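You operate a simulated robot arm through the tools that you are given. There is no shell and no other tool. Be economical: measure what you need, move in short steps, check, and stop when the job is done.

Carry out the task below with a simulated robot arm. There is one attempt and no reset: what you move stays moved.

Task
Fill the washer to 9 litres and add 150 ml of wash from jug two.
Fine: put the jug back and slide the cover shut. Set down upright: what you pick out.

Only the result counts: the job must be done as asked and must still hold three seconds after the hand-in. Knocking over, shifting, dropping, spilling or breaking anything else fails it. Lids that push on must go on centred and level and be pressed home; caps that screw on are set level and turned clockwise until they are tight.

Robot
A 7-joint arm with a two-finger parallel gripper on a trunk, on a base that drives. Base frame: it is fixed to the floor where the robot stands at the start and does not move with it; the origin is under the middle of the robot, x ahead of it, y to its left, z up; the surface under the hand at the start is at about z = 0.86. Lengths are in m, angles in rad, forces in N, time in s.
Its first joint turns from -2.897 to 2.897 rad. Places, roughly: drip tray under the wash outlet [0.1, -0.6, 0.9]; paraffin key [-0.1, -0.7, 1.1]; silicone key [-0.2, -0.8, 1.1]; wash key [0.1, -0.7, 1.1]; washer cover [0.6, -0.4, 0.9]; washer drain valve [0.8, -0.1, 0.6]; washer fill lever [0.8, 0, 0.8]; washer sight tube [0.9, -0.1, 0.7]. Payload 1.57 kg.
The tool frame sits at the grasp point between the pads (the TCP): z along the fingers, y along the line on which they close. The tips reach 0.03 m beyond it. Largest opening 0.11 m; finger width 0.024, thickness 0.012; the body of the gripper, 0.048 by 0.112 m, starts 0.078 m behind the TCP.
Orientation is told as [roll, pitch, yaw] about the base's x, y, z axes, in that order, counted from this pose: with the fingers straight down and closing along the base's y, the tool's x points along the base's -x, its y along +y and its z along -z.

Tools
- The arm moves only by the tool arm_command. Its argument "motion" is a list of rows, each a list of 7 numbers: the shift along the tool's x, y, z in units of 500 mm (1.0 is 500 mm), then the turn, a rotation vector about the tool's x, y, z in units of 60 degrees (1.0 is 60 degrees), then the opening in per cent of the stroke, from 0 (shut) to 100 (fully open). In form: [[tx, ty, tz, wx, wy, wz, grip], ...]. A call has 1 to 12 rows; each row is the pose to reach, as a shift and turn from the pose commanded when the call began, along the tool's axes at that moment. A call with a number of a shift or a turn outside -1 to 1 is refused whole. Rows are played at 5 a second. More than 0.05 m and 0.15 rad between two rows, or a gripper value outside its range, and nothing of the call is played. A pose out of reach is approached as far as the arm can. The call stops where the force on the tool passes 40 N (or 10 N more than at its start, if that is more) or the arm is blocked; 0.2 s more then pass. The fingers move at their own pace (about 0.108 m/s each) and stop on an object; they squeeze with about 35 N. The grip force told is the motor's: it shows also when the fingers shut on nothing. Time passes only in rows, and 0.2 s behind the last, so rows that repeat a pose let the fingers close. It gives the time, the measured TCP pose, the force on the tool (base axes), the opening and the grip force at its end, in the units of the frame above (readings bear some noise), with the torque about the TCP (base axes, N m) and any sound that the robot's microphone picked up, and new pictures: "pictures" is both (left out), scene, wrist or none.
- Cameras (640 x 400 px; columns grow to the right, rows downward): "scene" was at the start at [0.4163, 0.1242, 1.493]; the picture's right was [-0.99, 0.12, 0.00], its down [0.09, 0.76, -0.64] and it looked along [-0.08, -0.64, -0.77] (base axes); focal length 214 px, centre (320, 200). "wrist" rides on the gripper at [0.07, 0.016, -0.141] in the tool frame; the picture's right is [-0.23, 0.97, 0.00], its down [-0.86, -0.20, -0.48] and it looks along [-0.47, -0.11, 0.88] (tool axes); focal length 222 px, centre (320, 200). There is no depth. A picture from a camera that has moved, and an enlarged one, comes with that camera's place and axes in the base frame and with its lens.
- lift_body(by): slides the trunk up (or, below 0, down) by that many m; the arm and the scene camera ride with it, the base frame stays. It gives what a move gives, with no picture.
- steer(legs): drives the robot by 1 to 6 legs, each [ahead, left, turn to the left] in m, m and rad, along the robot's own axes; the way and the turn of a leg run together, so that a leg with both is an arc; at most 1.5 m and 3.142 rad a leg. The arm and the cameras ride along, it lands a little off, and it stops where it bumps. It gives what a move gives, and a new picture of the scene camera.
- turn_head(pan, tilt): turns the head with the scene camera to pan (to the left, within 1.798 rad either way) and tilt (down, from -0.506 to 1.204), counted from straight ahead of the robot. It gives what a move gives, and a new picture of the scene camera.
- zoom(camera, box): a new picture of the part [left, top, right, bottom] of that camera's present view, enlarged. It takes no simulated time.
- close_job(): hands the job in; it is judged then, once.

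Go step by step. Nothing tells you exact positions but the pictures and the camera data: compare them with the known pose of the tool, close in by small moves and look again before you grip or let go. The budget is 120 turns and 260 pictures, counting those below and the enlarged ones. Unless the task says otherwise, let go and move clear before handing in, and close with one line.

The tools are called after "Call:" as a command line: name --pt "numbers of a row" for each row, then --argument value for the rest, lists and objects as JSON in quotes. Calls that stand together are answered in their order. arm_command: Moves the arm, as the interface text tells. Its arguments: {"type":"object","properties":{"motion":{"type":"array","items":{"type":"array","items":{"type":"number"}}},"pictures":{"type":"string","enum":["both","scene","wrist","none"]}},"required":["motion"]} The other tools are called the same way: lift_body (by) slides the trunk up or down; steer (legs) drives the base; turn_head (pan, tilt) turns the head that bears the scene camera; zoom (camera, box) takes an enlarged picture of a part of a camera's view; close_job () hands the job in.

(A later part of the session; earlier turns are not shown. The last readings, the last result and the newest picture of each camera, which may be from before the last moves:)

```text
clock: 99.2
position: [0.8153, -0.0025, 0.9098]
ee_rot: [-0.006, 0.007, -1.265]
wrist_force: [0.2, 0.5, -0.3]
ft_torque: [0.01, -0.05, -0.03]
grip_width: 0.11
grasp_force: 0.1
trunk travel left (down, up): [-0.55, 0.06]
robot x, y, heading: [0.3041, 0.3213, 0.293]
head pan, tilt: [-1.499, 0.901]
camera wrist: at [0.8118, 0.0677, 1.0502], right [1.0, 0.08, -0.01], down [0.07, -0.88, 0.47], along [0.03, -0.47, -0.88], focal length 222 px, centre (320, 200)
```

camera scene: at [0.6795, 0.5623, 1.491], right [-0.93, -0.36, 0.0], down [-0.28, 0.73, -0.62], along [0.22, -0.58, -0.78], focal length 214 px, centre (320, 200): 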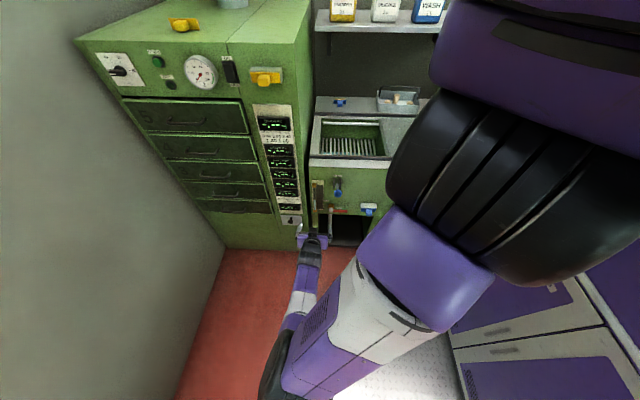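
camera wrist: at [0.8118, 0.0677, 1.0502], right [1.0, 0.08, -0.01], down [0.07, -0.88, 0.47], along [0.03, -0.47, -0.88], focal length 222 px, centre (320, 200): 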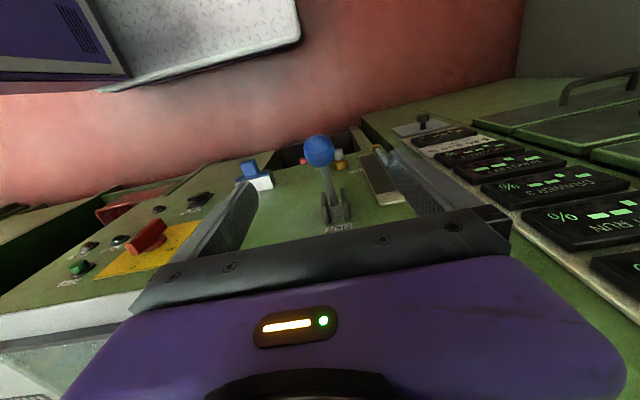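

Call:
arm_command --pt "0 0 0.07 0 0 0 100" --pt "0 0 0.14 0 0 0 100" --pt "0 0 0.204 0 0 0 100" --pt "0 0 0.204 0 0 0 0" --pt "0 0 0.204 0 0 0 0" --pt "0 0 0.204 0 0 0 0" --pt "0 0 0.204 0 0 0 0" --pictures "none"

Call:
arm_command --pt "0.009 0 0.044 0 0 0 0" --pt "0.013 0 0.084 0 0 0 0" --pt "0.009 0 0.124 0 0 0 0" --pt "0.0 0 0.162 0 0 0 0" --pt "0.0 0 0.162 0 0 0 0" --pt "0.009 0 0.124 0 0 0 0" --pt "0.013 0 0.084 0 0 0 0" --pt "0.009 0 0.044 0 0 0 0" --pt "0 0 -0.003 0 0 0 0" --pictures "none"

Call:
zoom --camera "scene" --box '[300, 187, 340, 212]'

Call:
arm_command --pt "0 0 0 0 0 0 100" --pt "0 0 0 0 0 0 100" --pt "0 0 0 0 0 0 100" --pt "0 0 0 0 0 0 100" --pictures "none"

Call:
arm_command --pt "0 0 -0.09 0 0 0 100" --pt "0 0 -0.18 0 0 0 100" --pt "0.08 0.03 -0.19 0 0 0 100" --pt "0.15 0.09 -0.19 0 0 0 100" --pt "0.22 0.15 -0.19 0 0 0 100" --pt "0.22 0.182 -0.15 0 -0.13 0 100" --pt "0.22 0.182 -0.1 0 -0.27 0 100" --pt "0.22 0.182 -0.03 0 -0.41 0 100" --pt "0.22 0.182 0.05 0 -0.55 0 100" --pt "0.22 0.182 0.13 0 -0.69 0 100" --pt "0.22 0.182 0.22 0 -0.83 0 100" --pt "0.22 0.182 0.31 0 -0.96 0 100" --pictures "none"

Call:
zoom --camera "wrist" --box '[310, 175, 374, 215]'

```text
clock: 100.8
position: [0.8156, -0.0016, 0.8047]
ee_rot: [-0.009, 0.008, -1.268]
wrist_force: [0.8, -0.7, -4.7]
ft_torque: [-0.17, -0.09, -0.07]
grip_width: 0.0315
grasp_force: 39.7
trunk travel left (down, up): [-0.55, 0.06]
robot x, y, heading: [0.3046, 0.3163, 0.292]
head pan, tilt: [-1.499, 0.901]
```

```text
clock: 102.8
position: [0.8149, 0.0008, 0.8051]
ee_rot: [-0.007, 0.01, -1.267]
wrist_force: [5.2, -2.4, -29.2]
ft_torque: [0.05, 0.06, -0.01]
grip_width: 0.0317
grasp_force: 40.1
trunk travel left (down, up): [-0.55, 0.06]
robot x, y, heading: [0.3019, 0.3153, 0.29]
head pan, tilt: [-1.499, 0.901]
```

```text
16.00 times, centred on (320, 200) of scene
camera zoom: at [0.68, 0.5621, 1.4903], right [-0.93, -0.36, 0.0], down [-0.28, 0.73, -0.62], along [0.22, -0.58, -0.78], focal length 3432 px, centre (320, 208)
```

zoom: 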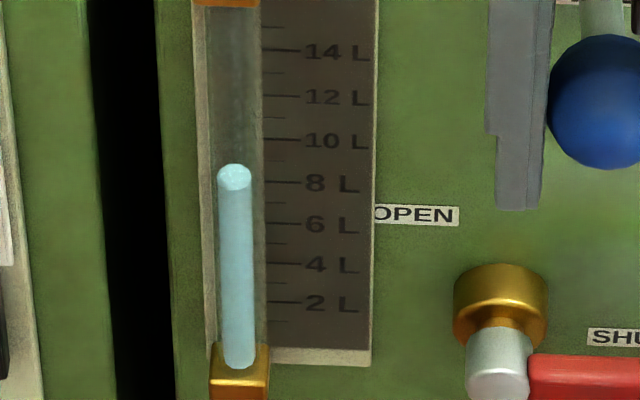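

```text
clock: 103.8
position: [0.8152, -0.0011, 0.8056]
ee_rot: [-0.007, 0.006, -1.267]
wrist_force: [0.2, -0.6, 0.3]
ft_torque: [-0.01, 0.02, -0.02]
grip_width: 0.1101
grasp_force: 0.1
trunk travel left (down, up): [-0.55, 0.06]
robot x, y, heading: [0.3021, 0.322, 0.291]
head pan, tilt: [-1.499, 0.901]
```

```text
clock: 106.4
position: [0.8671, 0.1312, 0.6524]
ee_rot: [-0.011, -1.001, -1.258]
wrist_force: [0.6, 0.7, -0.7]
ft_torque: [-0.03, 0.03, -0.01]
grip_width: 0.1097
grasp_force: 0.1
trunk travel left (down, up): [-0.55, 0.06]
robot x, y, heading: [0.3027, 0.3217, 0.292]
head pan, tilt: [-1.499, 0.901]
```

```text
10.00 times, centred on (342, 195) of wrist
camera zoom: at [0.8353, 0.2841, 0.6709], right [0.97, 0.17, 0.19], down [-0.17, -0.11, 0.98], along [0.19, -0.98, -0.08], focal length 2221 px, centre (100, 250)
```

zoom: 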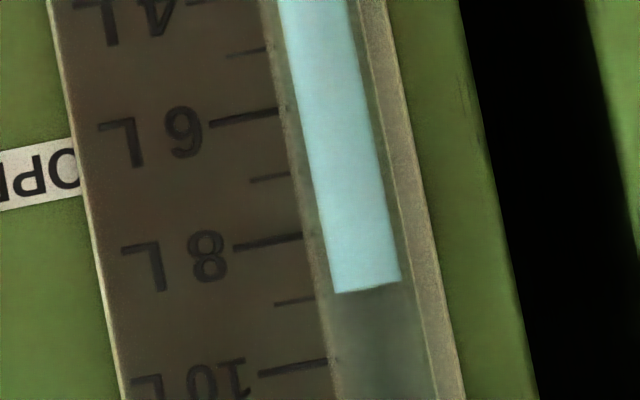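

The level line sits exactly at the 9 L tick; filling is done and the lever is shut. Next I raise the hand and drive back along the bench to the jugs.

Call:
arm_command --pt "-0.068 0 -0.042 0 0 0 100" --pt "-0.136 0 -0.085 0 0 0 100" --pt "-0.204 0 -0.127 0 0 0 100" --pt "-0.271 0 -0.17 0 0 0 100" --pt "-0.339 0 -0.212 0 0 0 100" --pt "-0.407 0 -0.254 0 0 0 100" --pt "-0.47 0 -0.295 0 0 0 100" --pictures "none"

Call:
steer --legs '[[-0.7, 0, 0]]'

```text
clock: 108.0
position: [0.8708, 0.1296, 0.9302]
ee_rot: [-0.012, -0.997, -1.255]
wrist_force: [-0.6, -0.4, -0.7]
ft_torque: [-0.01, -0.02, -0.01]
grip_width: 0.11
grasp_force: 0.1
trunk travel left (down, up): [-0.55, 0.06]
robot x, y, heading: [0.3042, 0.3176, 0.289]
head pan, tilt: [-1.499, 0.901]
```

```text
clock: 111.9
position: [0.1991, -0.073, 0.9295]
ee_rot: [-0.013, -0.998, -1.252]
wrist_force: [0.3, -0.3, -0.2]
ft_torque: [0.0, -0.03, -0.01]
grip_width: 0.1096
grasp_force: 0.1
trunk travel left (down, up): [-0.55, 0.06]
robot x, y, heading: [-0.368, 0.1153, 0.29]
head pan, tilt: [-1.499, 0.901]
camera scene: at [0.0074, 0.3609, 1.4909], right [-0.93, -0.36, 0.0], down [-0.28, 0.73, -0.62], along [0.22, -0.58, -0.78], focal length 214 px, centre (320, 200)
```

scene: 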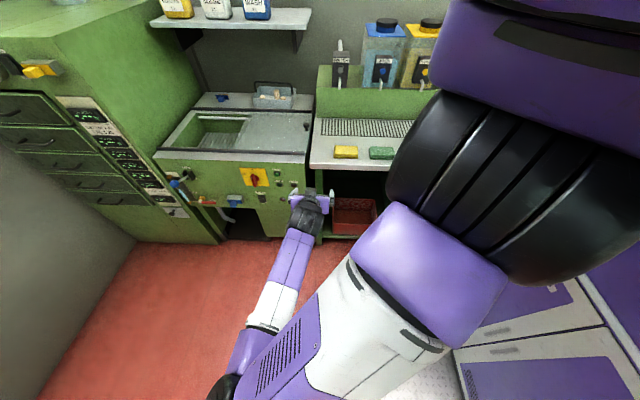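

Good overview of dispensers now. I zoom in on the wash dispenser, then continue back.

Call:
zoom --camera "scene" --box '[310, 10, 470, 110]'

Call:
zoom --camera "scene" --box '[170, 80, 330, 180]'

Call:
steer --legs '[[-0.65, 0, 0]]'

Call:
zoom --camera "wrist" --box '[0, 0, 640, 400]'

```text
4.00 times, centred on (390, 60) of scene
camera zoom: at [0.0074, 0.3609, 1.4909], right [-0.93, -0.36, 0.0], down [-0.28, 0.73, -0.62], along [0.22, -0.58, -0.78], focal length 858 px, centre (40, 760)
```

zoom: 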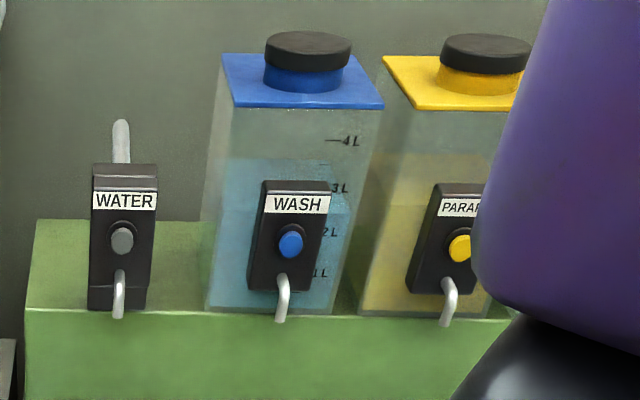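

```text
4.00 times, centred on (250, 130) of scene
camera zoom: at [0.0074, 0.3609, 1.4909], right [-0.93, -0.36, 0.0], down [-0.28, 0.73, -0.62], along [0.22, -0.58, -0.78], focal length 858 px, centre (600, 480)
```

zoom: 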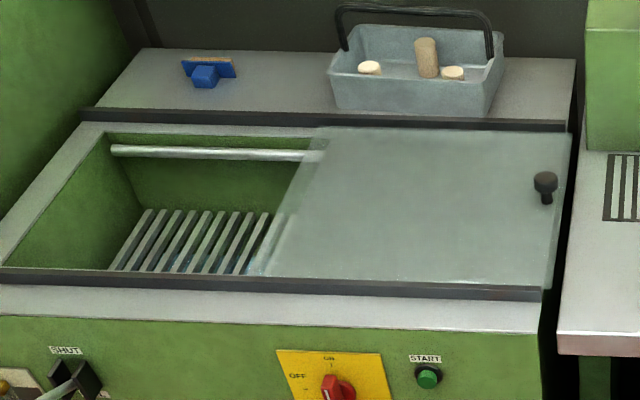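

```text
clock: 115.5
position: [-0.424, -0.2612, 0.9291]
ee_rot: [-0.012, -0.999, -1.25]
wrist_force: [0.3, -1.4, 0.8]
ft_torque: [0.02, 0.01, -0.01]
grip_width: 0.1098
grasp_force: 0.1
trunk travel left (down, up): [-0.55, 0.06]
robot x, y, heading: [-0.9962, -0.0753, 0.3]
head pan, tilt: [-1.499, 0.901]
camera scene: at [-0.6166, 0.1706, 1.4909], right [-0.93, -0.36, 0.0], down [-0.28, 0.73, -0.62], along [0.22, -0.58, -0.78], focal length 214 px, centre (320, 200)
```

scene: 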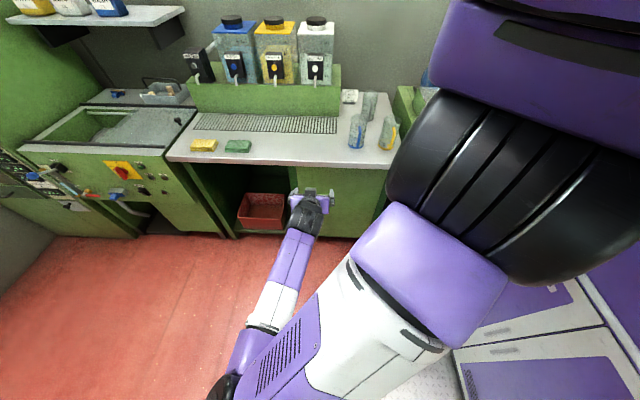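

```text
1.00 times, centred on (320, 200) of wrist (not enlarged: the box is as wide or as high as the picture)
camera zoom: at [-0.4564, -0.1087, 0.9479], right [0.97, 0.18, 0.18], down [-0.17, -0.12, 0.98], along [0.2, -0.98, -0.08], focal length 222 px, centre (320, 200)
```

zoom: 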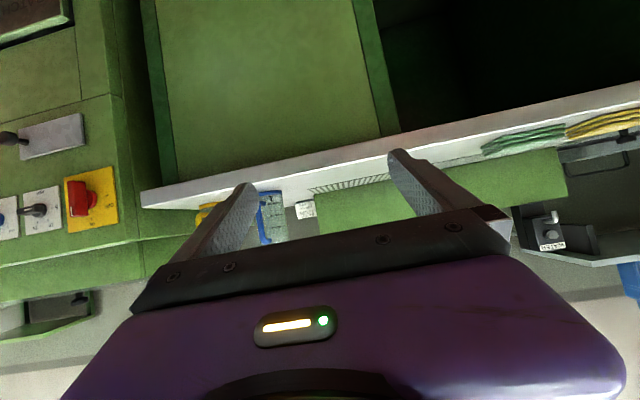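

Now jugs, taps and washer are all in view. I zoom on the jugs.

Call:
zoom --camera "scene" --box '[330, 80, 426, 140]'

Call:
zoom --camera "scene" --box '[366, 105, 414, 155]'

Call:
zoom --camera "scene" --box '[190, 40, 290, 100]'

```text
6.67 times, centred on (378, 110) of scene
camera zoom: at [-0.6166, 0.1706, 1.4909], right [-0.93, -0.36, 0.0], down [-0.28, 0.73, -0.62], along [0.22, -0.58, -0.78], focal length 1430 px, centre (-67, 800)
```

zoom: 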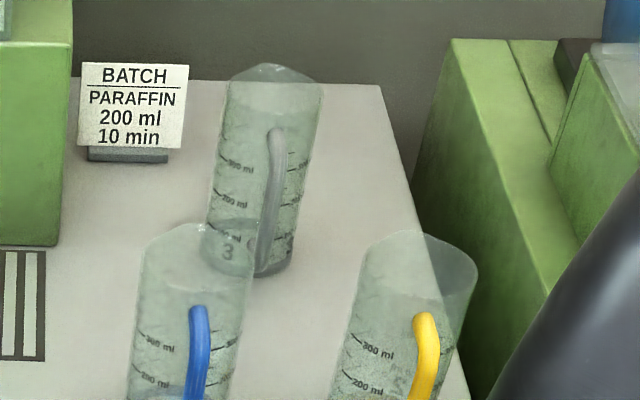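

```text
8.00 times, centred on (390, 130) of scene
camera zoom: at [-0.6166, 0.1706, 1.4909], right [-0.93, -0.36, 0.0], down [-0.28, 0.73, -0.62], along [0.22, -0.58, -0.78], focal length 1716 px, centre (-240, 760)
```

zoom: 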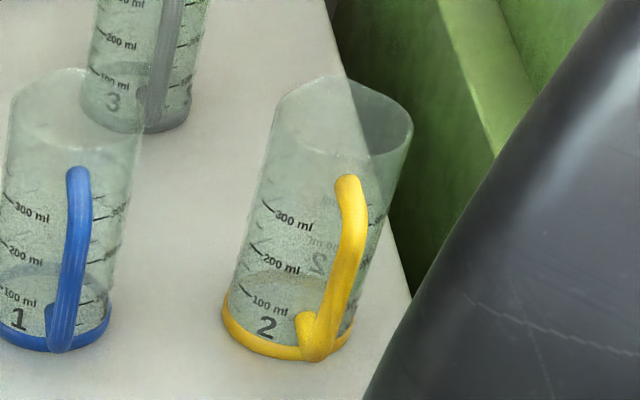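

```text
6.40 times, centred on (240, 70) of scene
camera zoom: at [-0.6166, 0.1706, 1.4909], right [-0.93, -0.36, 0.0], down [-0.28, 0.73, -0.62], along [0.22, -0.58, -0.78], focal length 1373 px, centre (832, 1032)
```

zoom: 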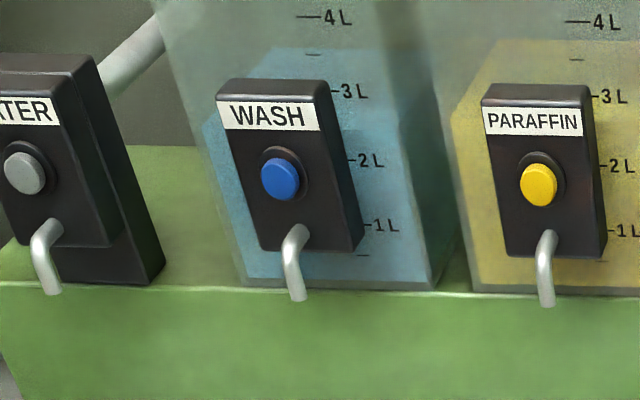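

Jug 2 base is at about (-0.61, -0.72), empty, its handle bar toward (-0.65, -0.66), pointing to the front. I'll approach the handle with a nearly horizontal hand.

Call:
arm_command --pt "-0.01 -0.08 0.015 0 -0.05 0 100" --pt "-0.019 -0.16 0.03 0 -0.1 0 100" --pt "-0.029 -0.24 0.045 0 -0.15 0 100" --pt "-0.038 -0.32 0.06 0 -0.2 0 100" --pt "-0.048 -0.4 0.075 0 -0.25 0 100" --pt "-0.058 -0.48 0.09 0 -0.31 0 100" --pt "-0.067 -0.56 0.105 0 -0.37 0 100" --pt "-0.077 -0.64 0.12 0 -0.42 0 100" --pt "-0.0865 -0.719 0.134 0 -0.46 0 100" --pictures "both"

```text
clock: 117.5
position: [-0.5247, -0.4454, 0.9329]
ee_rot: [-1.076, -1.356, -0.319]
wrist_force: [-0.5, 0.9, -0.2]
ft_torque: [0.01, 0.01, -0.01]
grip_width: 0.11
grasp_force: 0.2
out of reach, approached as far as the arm can: row 2, 3, 4, 5, 6, 7, 8, 9
trunk travel left (down, up): [-0.55, 0.06]
robot x, y, heading: [-0.9902, -0.0713, 0.3]
head pan, tilt: [-1.499, 0.901]
camera scene: at [-0.6168, 0.1712, 1.4909], right [-0.93, -0.36, 0.0], down [-0.28, 0.73, -0.62], along [0.22, -0.58, -0.78], focal length 214 px, centre (320, 200)
camera wrist: at [-0.5475, -0.3002, 0.8762], right [0.99, 0.16, 0.04], down [-0.1, 0.38, 0.92], along [0.13, -0.91, 0.39], focal length 222 px, centre (320, 200)
```

scene: 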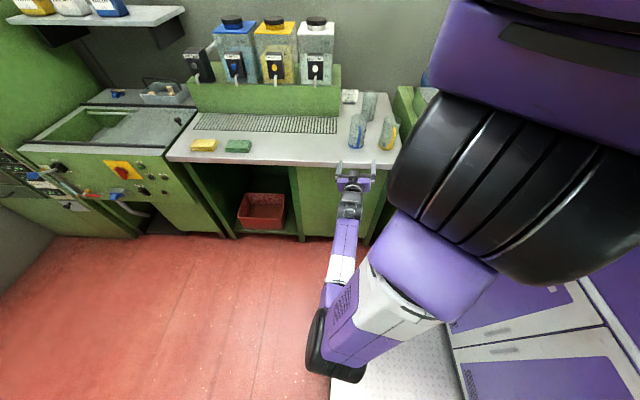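
wrist: 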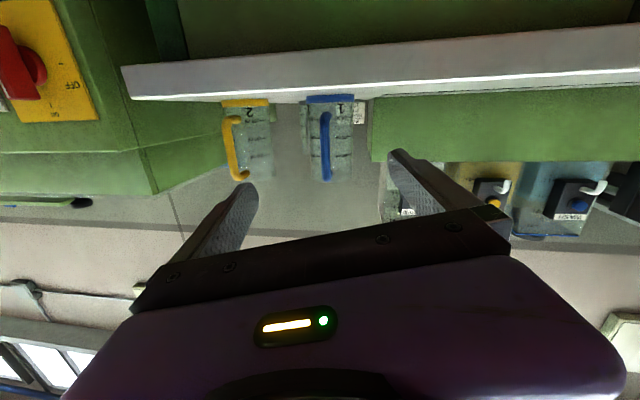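

The arm hit a joint limit, but the hand orientation is right; I drive back 0.2 m instead to line up with the yellow handle.

Call:
steer --legs '[[-0.19, 0, 0]]'

Call:
zoom --camera "wrist" --box '[120, 40, 520, 290]'

```text
clock: 119.0
position: [-0.7074, -0.5015, 0.9333]
ee_rot: [-1.071, -1.355, -0.328]
wrist_force: [0.3, 0.3, 0.4]
ft_torque: [-0.02, 0.0, -0.01]
grip_width: 0.11
grasp_force: 0.1
trunk travel left (down, up): [-0.55, 0.06]
robot x, y, heading: [-1.1744, -0.1354, 0.295]
head pan, tilt: [-1.499, 0.901]
camera scene: at [-0.7978, 0.1141, 1.4909], right [-0.93, -0.36, 0.0], down [-0.28, 0.73, -0.62], along [0.22, -0.58, -0.78], focal length 214 px, centre (320, 200)
```

scene: 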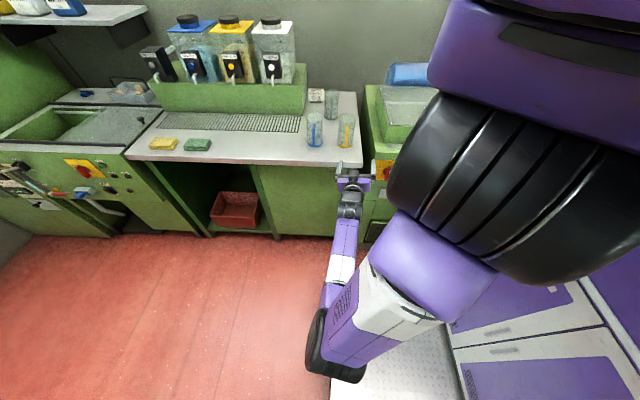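

```text
1.60 times, centred on (320, 165) of wrist
camera zoom: at [-0.7297, -0.3569, 0.8761], right [0.99, 0.16, 0.04], down [-0.1, 0.38, 0.92], along [0.13, -0.91, 0.39], focal length 355 px, centre (320, 256)
```

zoom: 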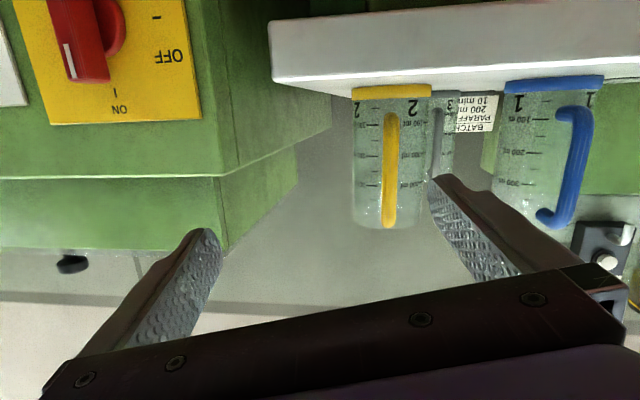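

Handle and jug centre line up along a bearing close to the bench normal; bar at roughly (-0.62, -0.66), z 0.89-0.98. I level the roll and move in partway.

Call:
arm_command --pt "-0.009 0.02 0.039 0 0 0.045 100" --pt "-0.018 0.04 0.078 0 0 0.09 100" --pt "-0.026 0.06 0.117 0 0 0.135 100" --pt "-0.035 0.08 0.156 0 0 0.18 100" --pictures "both"

Call:
zoom --camera "scene" --box '[290, 80, 418, 190]'

```text
clock: 120.0
position: [-0.6364, -0.5722, 0.937]
ee_rot: [-0.127, -1.464, -1.298]
wrist_force: [0.3, 0.0, 0.7]
ft_torque: [0.05, -0.02, -0.01]
grip_width: 0.1101
grasp_force: 0.0
out of reach, approached as far as the arm can: row 2, 3, 4
trunk travel left (down, up): [-0.55, 0.06]
robot x, y, heading: [-1.1751, -0.133, 0.3]
head pan, tilt: [-1.499, 0.901]
camera scene: at [-0.7981, 0.1143, 1.4909], right [-0.93, -0.36, 0.0], down [-0.28, 0.73, -0.62], along [0.22, -0.58, -0.78], focal length 214 px, centre (320, 200)
camera wrist: at [-0.6422, -0.424, 0.8825], right [0.97, 0.12, 0.21], down [-0.24, 0.36, 0.9], along [0.03, -0.93, 0.37], focal length 222 px, centre (320, 200)
```

scene: 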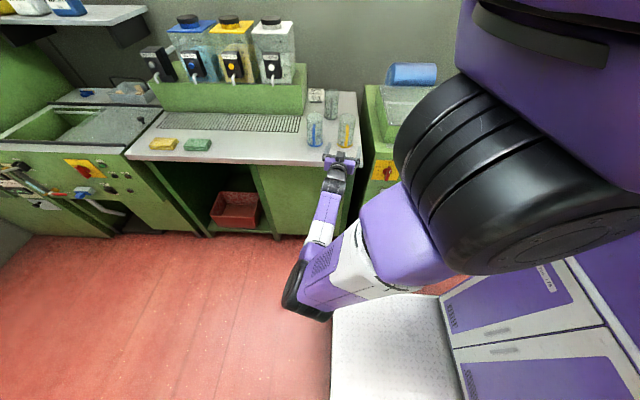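
wrist: 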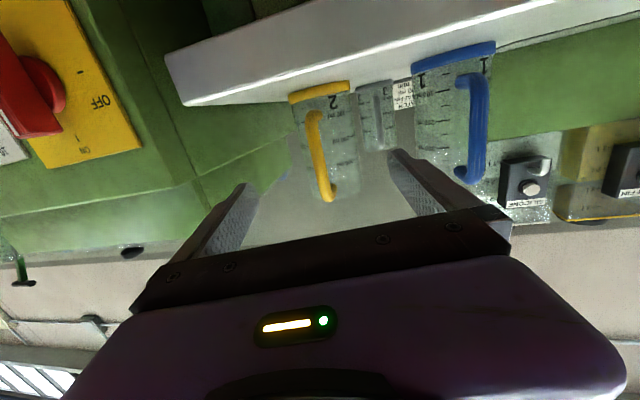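

```text
3.64 times, centred on (354, 135) of scene
camera zoom: at [-0.7981, 0.1143, 1.4909], right [-0.93, -0.36, 0.0], down [-0.28, 0.73, -0.62], along [0.22, -0.58, -0.78], focal length 780 px, centre (196, 436)
```

zoom: 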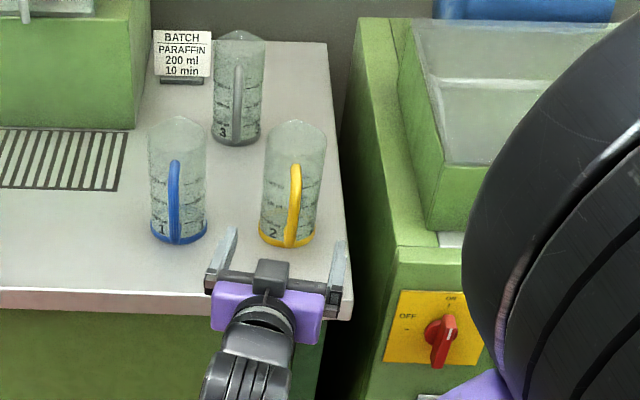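

Closing axis is now level and the bar is straight ahead about 85 mm. I advance in steps.

Call:
arm_command --pt "-0.004 -0.002 0.05 0 0 0 100" --pt "-0.008 -0.004 0.1 0 0 0 100" --pictures "wrist"

Call:
zoom --camera "scene" --box '[310, 100, 390, 170]'

```text
clock: 120.7
position: [-0.6231, -0.6198, 0.9357]
ee_rot: [-0.069, -1.468, -1.349]
wrist_force: [-0.1, 0.1, 0.2]
ft_torque: [-0.01, -0.02, -0.04]
grip_width: 0.11
grasp_force: 0.1
out of reach, approached as far as the arm can: row 1, 2
trunk travel left (down, up): [-0.55, 0.06]
robot x, y, heading: [-1.1765, -0.1321, 0.298]
head pan, tilt: [-1.499, 0.901]
camera wrist: at [-0.6305, -0.4723, 0.8807], right [0.97, 0.13, 0.22], down [-0.25, 0.35, 0.9], along [0.04, -0.93, 0.37], focal length 222 px, centre (320, 200)
```

wrist: 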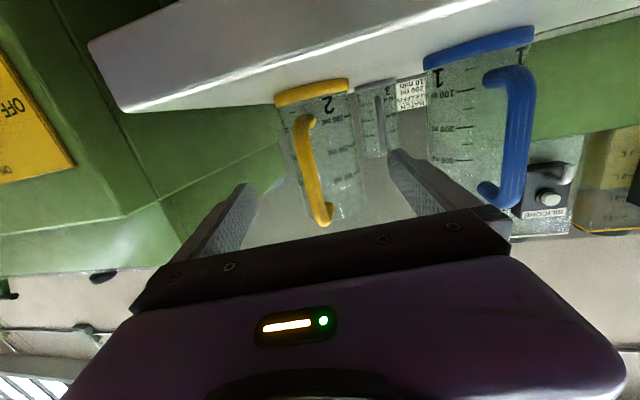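

```text
5.71 times, centred on (350, 135) of scene
camera zoom: at [-0.798, 0.1144, 1.4909], right [-0.93, -0.36, 0.0], down [-0.28, 0.73, -0.62], along [0.22, -0.58, -0.78], focal length 1226 px, centre (149, 571)
```

zoom: 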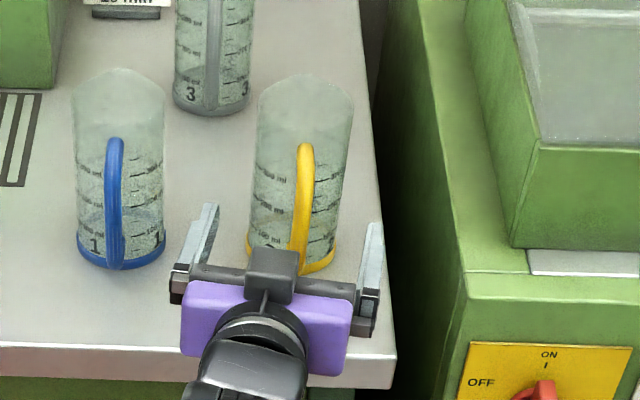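

Call:
arm_command --pt "0 0 0.03 0 0 0 100" --pt "0 0 0.06 0 0 0 100" --pictures "wrist"

Call:
zoom --camera "scene" --box '[310, 100, 390, 170]'

```text
clock: 121.2
position: [-0.6188, -0.6498, 0.933]
ee_rot: [-0.045, -1.467, -1.368]
wrist_force: [-0.3, -0.6, -0.4]
ft_torque: [-0.01, 0.0, -0.01]
grip_width: 0.11
grasp_force: 0.2
trunk travel left (down, up): [-0.55, 0.06]
robot x, y, heading: [-1.1734, -0.1311, 0.294]
head pan, tilt: [-1.499, 0.901]
camera wrist: at [-0.6256, -0.5023, 0.8772], right [0.97, 0.13, 0.22], down [-0.25, 0.35, 0.9], along [0.04, -0.93, 0.37], focal length 222 px, centre (320, 200)
```

wrist: 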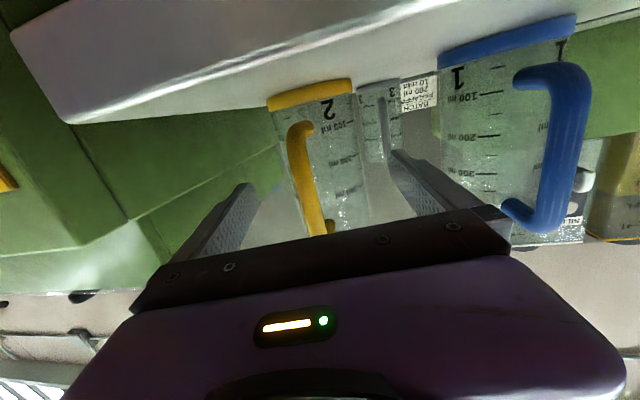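

```text
5.71 times, centred on (350, 135) of scene
camera zoom: at [-0.798, 0.1143, 1.4909], right [-0.93, -0.36, 0.0], down [-0.28, 0.73, -0.62], along [0.22, -0.58, -0.78], focal length 1226 px, centre (149, 571)
```

zoom: 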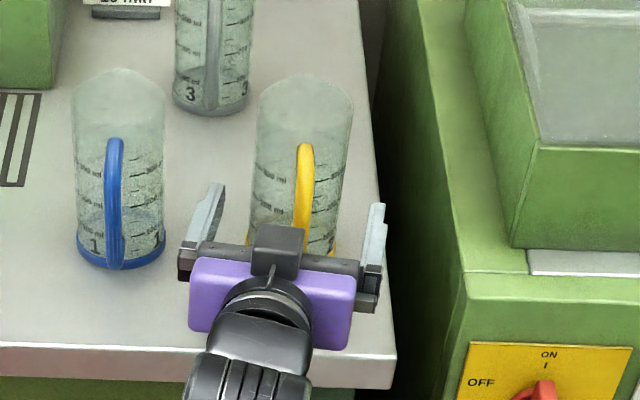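

The bar is ~10 mm to one side; I centre on it, then look.

Call:
arm_command --pt "0 -0.011 0 0 0 0 100" --pt "0 -0.022 0 0 0 0 100" --pictures "wrist"

Call:
zoom --camera "wrist" --box '[220, 70, 420, 250]'

```text
clock: 121.8
position: [-0.6216, -0.6509, 0.9331]
ee_rot: [-0.07, -1.469, -1.35]
wrist_force: [-1.3, 0.3, 0.0]
ft_torque: [0.01, -0.04, 0.01]
grip_width: 0.1101
grasp_force: 0.1
out of reach, approached as far as the arm can: row 2
trunk travel left (down, up): [-0.55, 0.06]
robot x, y, heading: [-1.1717, -0.1356, 0.293]
head pan, tilt: [-1.499, 0.901]
camera wrist: at [-0.6286, -0.5032, 0.8774], right [0.97, 0.12, 0.22], down [-0.25, 0.35, 0.9], along [0.03, -0.93, 0.37], focal length 222 px, centre (320, 200)
```

wrist: 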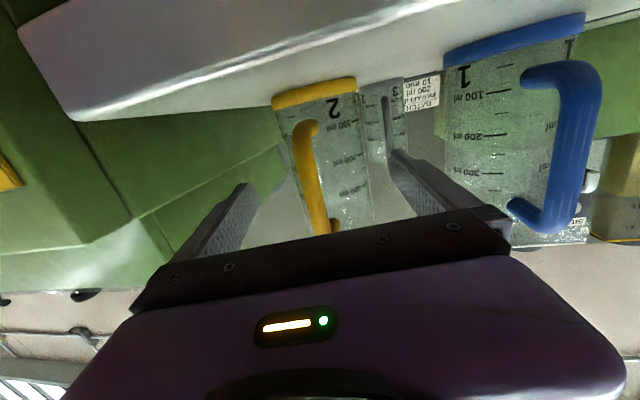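

```text
2.22 times, centred on (320, 160) of wrist
camera zoom: at [-0.6286, -0.5032, 0.8774], right [0.97, 0.12, 0.22], down [-0.25, 0.35, 0.9], along [0.03, -0.93, 0.37], focal length 494 px, centre (320, 289)
```

zoom: 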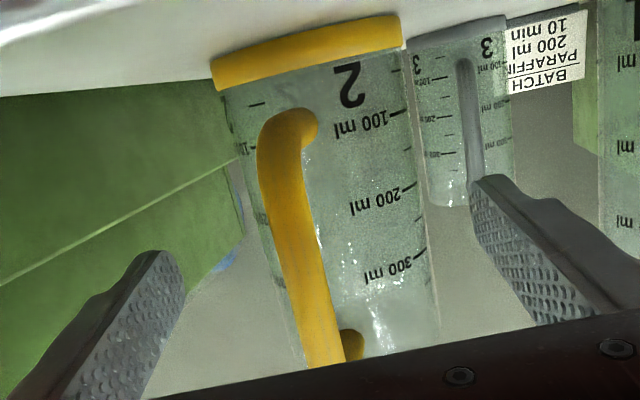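

The arm is at a limit sideways, so I nudge the base 8 mm back.

Call:
steer --legs '[[-0.009, 0, 0]]'

Call:
zoom --camera "wrist" --box '[220, 70, 420, 250]'

```text
clock: 122.6
position: [-0.6298, -0.6524, 0.9313]
ee_rot: [-0.07, -1.47, -1.349]
wrist_force: [0.4, -0.2, 0.4]
ft_torque: [-0.01, 0.04, 0.03]
grip_width: 0.1101
grasp_force: 0.0
trunk travel left (down, up): [-0.55, 0.06]
robot x, y, heading: [-1.1801, -0.1326, 0.297]
head pan, tilt: [-1.499, 0.901]
camera scene: at [-0.8065, 0.1114, 1.4909], right [-0.93, -0.36, 0.0], down [-0.28, 0.73, -0.62], along [0.22, -0.58, -0.78], focal length 214 px, centre (320, 200)
```

scene: 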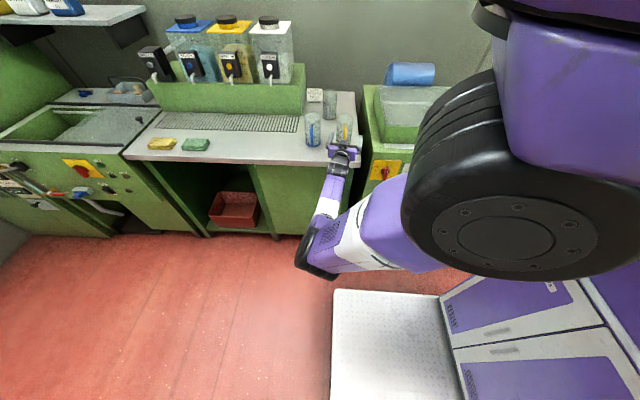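

```text
2.22 times, centred on (320, 160) of wrist
camera zoom: at [-0.6371, -0.5057, 0.8774], right [0.97, 0.12, 0.22], down [-0.25, 0.35, 0.9], along [0.04, -0.93, 0.37], focal length 494 px, centre (320, 289)
```

zoom: 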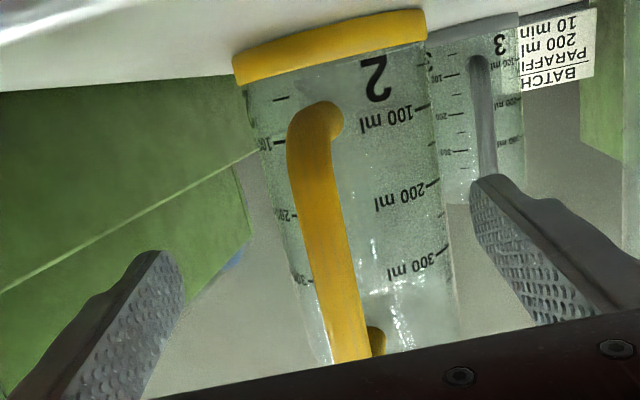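

Bar centred between the pads and about 10 mm inside the TCP-to-tip span. I close.

Call:
arm_command --pt "0 0 0 0 0 0 60" --pt "0 0 0 0 0 0 20" --pt "0 0 0 0 0 0 0" --pt "0 0 0 0 0 0 0" --pt "0 0 0 0 0 0 0" --pictures "wrist"

Call:
zoom --camera "wrist" --box '[220, 70, 420, 250]'

Call:
zoom --camera "scene" --box '[310, 90, 390, 160]'

```text
clock: 123.8
position: [-0.6295, -0.6526, 0.9321]
ee_rot: [-0.068, -1.468, -1.351]
wrist_force: [0.9, -1.0, 1.8]
ft_torque: [-0.07, -0.11, 0.02]
grip_width: 0.0122
grasp_force: 29.7
trunk travel left (down, up): [-0.55, 0.06]
robot x, y, heading: [-1.1814, -0.1374, 0.298]
head pan, tilt: [-1.499, 0.901]
camera wrist: at [-0.637, -0.5057, 0.8776], right [0.97, 0.13, 0.22], down [-0.25, 0.35, 0.9], along [0.04, -0.93, 0.37], focal length 222 px, centre (320, 200)
```

wrist: 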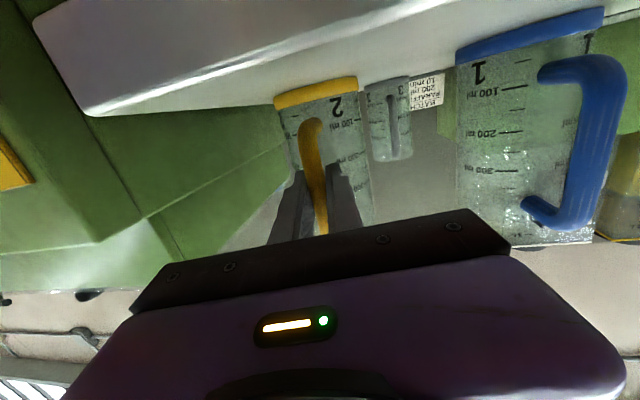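

```text
2.22 times, centred on (320, 160) of wrist
camera zoom: at [-0.637, -0.5057, 0.8776], right [0.97, 0.13, 0.22], down [-0.25, 0.35, 0.9], along [0.04, -0.93, 0.37], focal length 494 px, centre (320, 289)
```

zoom: 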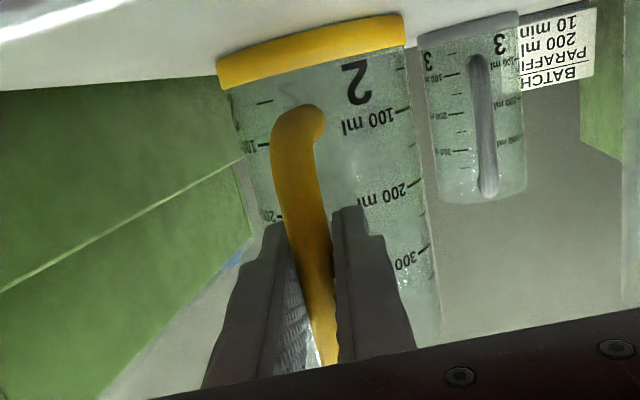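

```text
5.71 times, centred on (350, 125) of scene
camera zoom: at [-0.8066, 0.1114, 1.4909], right [-0.93, -0.36, 0.0], down [-0.28, 0.73, -0.62], along [0.22, -0.58, -0.78], focal length 1226 px, centre (149, 629)
```

zoom: 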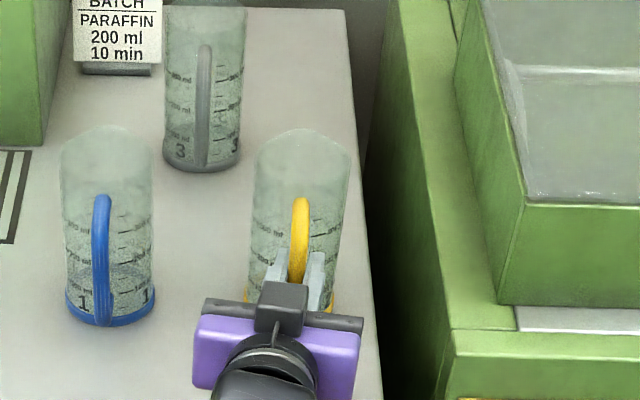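

Handle gripped (12 mm). I lift it straight up 50 mm.

Call:
arm_command --pt "-0.04 0 -0.004 0 0 0 0" --pt "-0.08 0 -0.008 0 0 0 0" --pt "-0.12 0 -0.012 0 0 0 0" --pictures "both"

Call:
zoom --camera "scene" --box '[310, 90, 390, 160]'

```text
clock: 124.6
position: [-0.6289, -0.6529, 0.9921]
ee_rot: [-0.07, -1.466, -1.35]
wrist_force: [0.1, 0.4, -0.9]
ft_torque: [0.04, -0.01, 0.02]
grip_width: 0.0121
grasp_force: 28.9
trunk travel left (down, up): [-0.55, 0.06]
robot x, y, heading: [-1.1786, -0.1338, 0.298]
head pan, tilt: [-1.499, 0.901]
camera scene: at [-0.8065, 0.1113, 1.4909], right [-0.93, -0.36, 0.0], down [-0.28, 0.73, -0.62], along [0.22, -0.58, -0.78], focal length 214 px, centre (320, 200)
camera wrist: at [-0.6365, -0.5059, 0.9375], right [0.97, 0.12, 0.22], down [-0.25, 0.35, 0.9], along [0.04, -0.93, 0.37], focal length 222 px, centre (320, 200)
```

scene: 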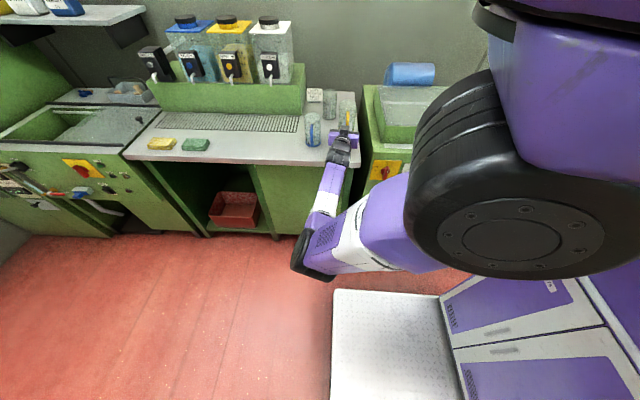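
wrist: 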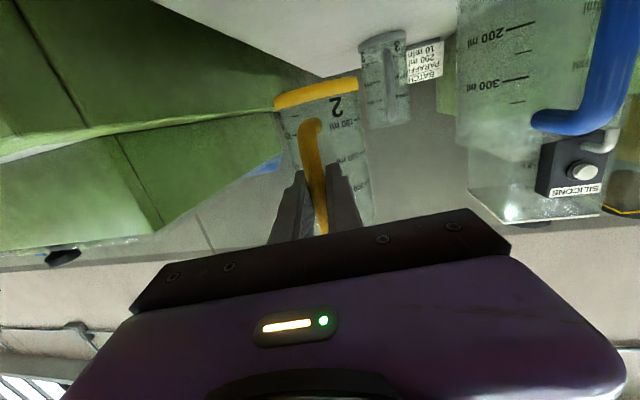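

```text
5.71 times, centred on (350, 125) of scene
camera zoom: at [-0.8065, 0.1113, 1.4909], right [-0.93, -0.36, 0.0], down [-0.28, 0.73, -0.62], along [0.22, -0.58, -0.78], focal length 1226 px, centre (149, 629)
```

zoom: 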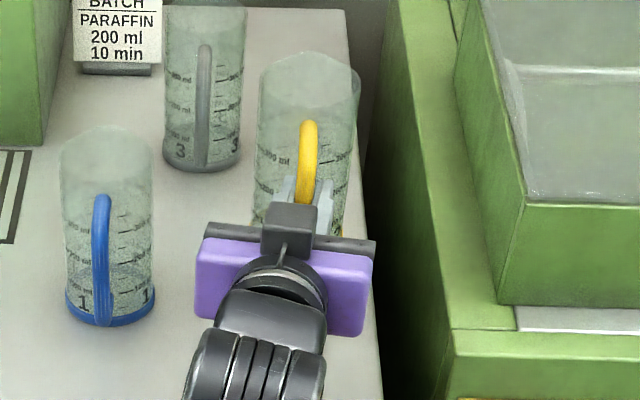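

Jug lifted. Jug one stands in the direct path, so I back the robot off from the bench first, then improve the arm posture (elbow is low) by raising the hand and lowering the trunk.

Call:
steer --legs '[[0, 0.22, 0]]'

Call:
arm_command --pt "-0.07 0 -0.007 0 0 0 0" --pt "-0.14 0 -0.014 0 0 0 0" --pt "-0.21 0 -0.021 0 0 0 0" --pt "-0.28 0 -0.028 0 0 0 0" --pt "-0.35 0 -0.035 0 0 0 0" --pt "-0.42 0 -0.042 0 0 0 0" --pt "-0.49 0 -0.05 0 0 0 0" --pictures "both"

```text
clock: 126.3
position: [-0.6949, -0.4412, 0.9913]
ee_rot: [-0.068, -1.467, -1.351]
wrist_force: [-0.4, 0.3, -1.7]
ft_torque: [0.05, 0.01, 0.03]
grip_width: 0.0121
grasp_force: 28.9
trunk travel left (down, up): [-0.55, 0.06]
robot x, y, heading: [-1.2506, 0.0797, 0.299]
head pan, tilt: [-1.499, 0.901]
camera scene: at [-0.8711, 0.3239, 1.4909], right [-0.93, -0.36, 0.0], down [-0.28, 0.73, -0.62], along [0.22, -0.58, -0.78], focal length 214 px, centre (320, 200)
```

scene: 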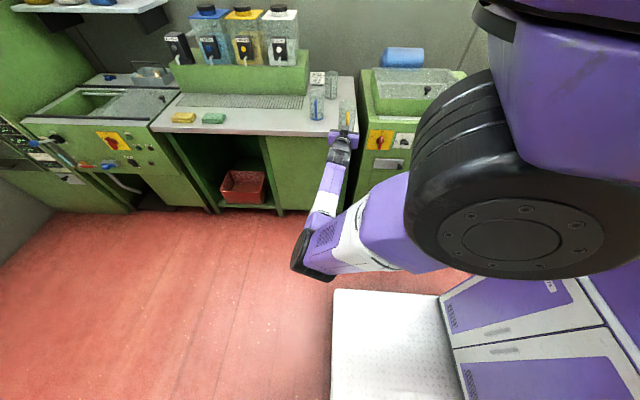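

```text
clock: 127.9
position: [-0.6924, -0.4391, 1.2381]
ee_rot: [-0.073, -1.466, -1.345]
wrist_force: [-0.5, -0.9, -1.1]
ft_torque: [0.06, -0.01, -0.02]
grip_width: 0.012
grasp_force: 29.1
trunk travel left (down, up): [-0.55, 0.06]
robot x, y, heading: [-1.2499, 0.0775, 0.292]
head pan, tilt: [-1.499, 0.901]
camera scene: at [-0.8711, 0.324, 1.4908], right [-0.93, -0.36, 0.0], down [-0.28, 0.73, -0.62], along [0.22, -0.58, -0.78], focal length 214 px, centre (320, 200)
camera wrist: at [-0.6995, -0.2924, 1.1834], right [0.97, 0.12, 0.22], down [-0.25, 0.35, 0.9], along [0.03, -0.93, 0.37], focal length 222 px, centre (320, 200)
```

scene: 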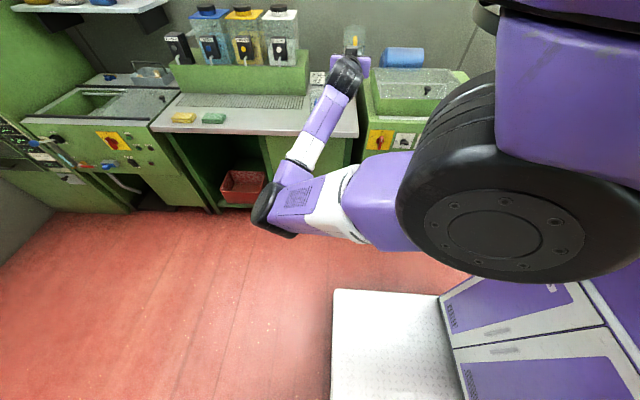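
wrist: 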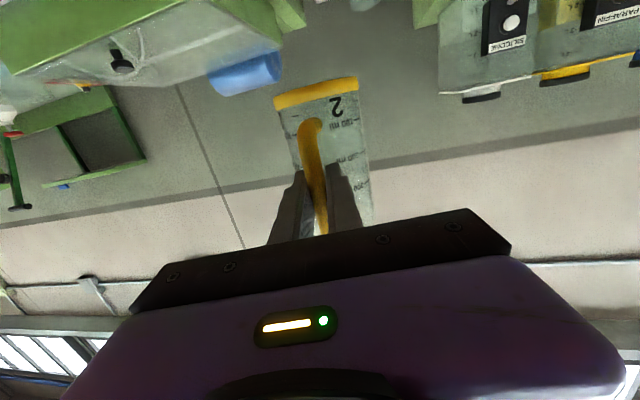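

To place the jug on the tray the horizontal hand would foul the bench (sponge in front), so I'll set the jug back down and regrasp at a steeper hand angle. First lower the trunk, keeping clear of the bench.

Call:
lift_body --by -0.25

Call:
turn_head --pan -1.5 --tilt 0.75

```text
clock: 130.5
position: [-0.6918, -0.4394, 0.9876]
ee_rot: [-0.071, -1.468, -1.35]
wrist_force: [0.2, 0.1, -1.0]
ft_torque: [0.01, 0.02, 0.01]
grip_width: 0.0121
grasp_force: 29.5
trunk travel left (down, up): [-0.3, 0.31]
robot x, y, heading: [-1.2495, 0.0749, 0.296]
head pan, tilt: [-1.499, 0.901]
```

```text
clock: 131.2
position: [-0.6914, -0.4405, 0.9887]
ee_rot: [-0.071, -1.469, -1.35]
wrist_force: [0.2, -0.4, -0.8]
ft_torque: [0.03, 0.01, -0.02]
grip_width: 0.0122
grasp_force: 29.9
trunk travel left (down, up): [-0.3, 0.31]
robot x, y, heading: [-1.2486, 0.0759, 0.297]
head pan, tilt: [-1.499, 0.75]
camera scene: at [-0.8685, 0.3171, 1.2528], right [-0.93, -0.36, 0.0], down [-0.24, 0.64, -0.73], along [0.26, -0.68, -0.68], focal length 214 px, centre (320, 200)
```

scene: 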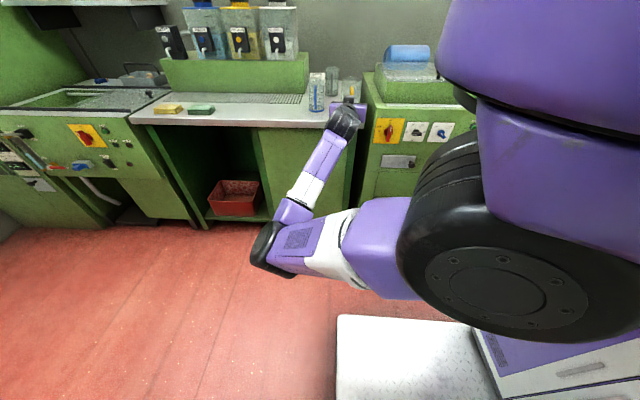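

I return the jug to its place: drive right 0.22 m, then lower with the trunk.

Call:
steer --legs '[[-0.003, -0.221, 0]]'

Call:
zoom --camera "scene" --box '[290, 50, 400, 130]'

```text
clock: 132.9
position: [-0.6297, -0.6554, 0.9873]
ee_rot: [-0.07, -1.469, -1.349]
wrist_force: [0.6, 0.1, -0.7]
ft_torque: [0.08, 0.07, -0.01]
grip_width: 0.0122
grasp_force: 28.9
trunk travel left (down, up): [-0.3, 0.31]
robot x, y, heading: [-1.1847, -0.1398, 0.293]
head pan, tilt: [-1.499, 0.75]
camera scene: at [-0.806, 0.1011, 1.2528], right [-0.93, -0.36, 0.0], down [-0.24, 0.64, -0.73], along [0.26, -0.68, -0.68], focal length 214 px, centre (320, 200)
```

scene: 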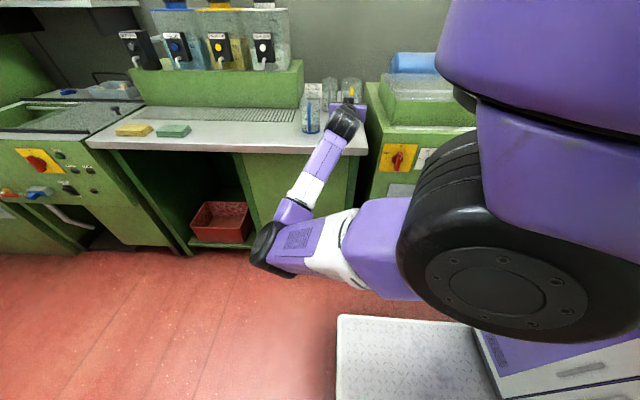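

```text
5.00 times, centred on (345, 90) of scene
camera zoom: at [-0.806, 0.1011, 1.2528], right [-0.93, -0.36, 0.0], down [-0.24, 0.64, -0.73], along [0.26, -0.68, -0.68], focal length 1072 px, centre (195, 750)
```

zoom: 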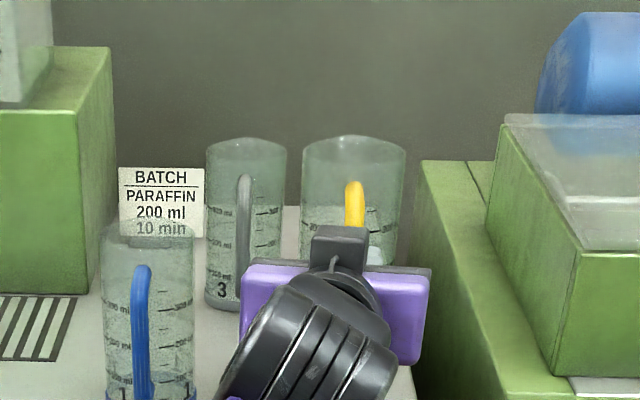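

Call:
lift_body --by -0.05

Call:
lift_body --by -0.005

```text
clock: 133.8
position: [-0.6291, -0.655, 0.9378]
ee_rot: [-0.071, -1.467, -1.349]
wrist_force: [0.3, 1.1, -1.3]
ft_torque: [0.05, 0.05, 0.01]
grip_width: 0.0123
grasp_force: 29.2
trunk travel left (down, up): [-0.25, 0.36]
robot x, y, heading: [-1.1802, -0.1417, 0.292]
head pan, tilt: [-1.499, 0.75]
```

```text
clock: 134.3
position: [-0.6294, -0.6554, 0.9334]
ee_rot: [-0.07, -1.467, -1.35]
wrist_force: [-0.2, -0.1, -1.9]
ft_torque: [0.07, 0.03, -0.03]
grip_width: 0.0121
grasp_force: 28.8
trunk travel left (down, up): [-0.245, 0.365]
robot x, y, heading: [-1.1852, -0.1384, 0.298]
head pan, tilt: [-1.499, 0.75]
```

Call:
lift_body --by -0.002

Call:
zoom --camera "wrist" --box '[220, 40, 420, 220]'

```text
clock: 134.9
position: [-0.6299, -0.6543, 0.9324]
ee_rot: [-0.061, -1.47, -1.36]
wrist_force: [-0.7, -0.3, 6.0]
ft_torque: [-0.27, -0.23, 0.01]
grip_width: 0.0122
grasp_force: 28.8
trunk travel left (down, up): [-0.243, 0.367]
robot x, y, heading: [-1.1817, -0.1371, 0.297]
head pan, tilt: [-1.499, 0.75]
```

```text
2.22 times, centred on (320, 130) of wrist
camera zoom: at [-0.6369, -0.5083, 0.8772], right [0.97, 0.12, 0.22], down [-0.25, 0.36, 0.9], along [0.03, -0.93, 0.38], focal length 494 px, centre (320, 356)
```

zoom: 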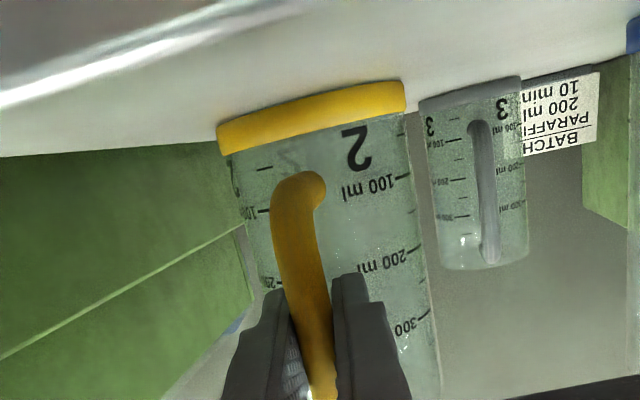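

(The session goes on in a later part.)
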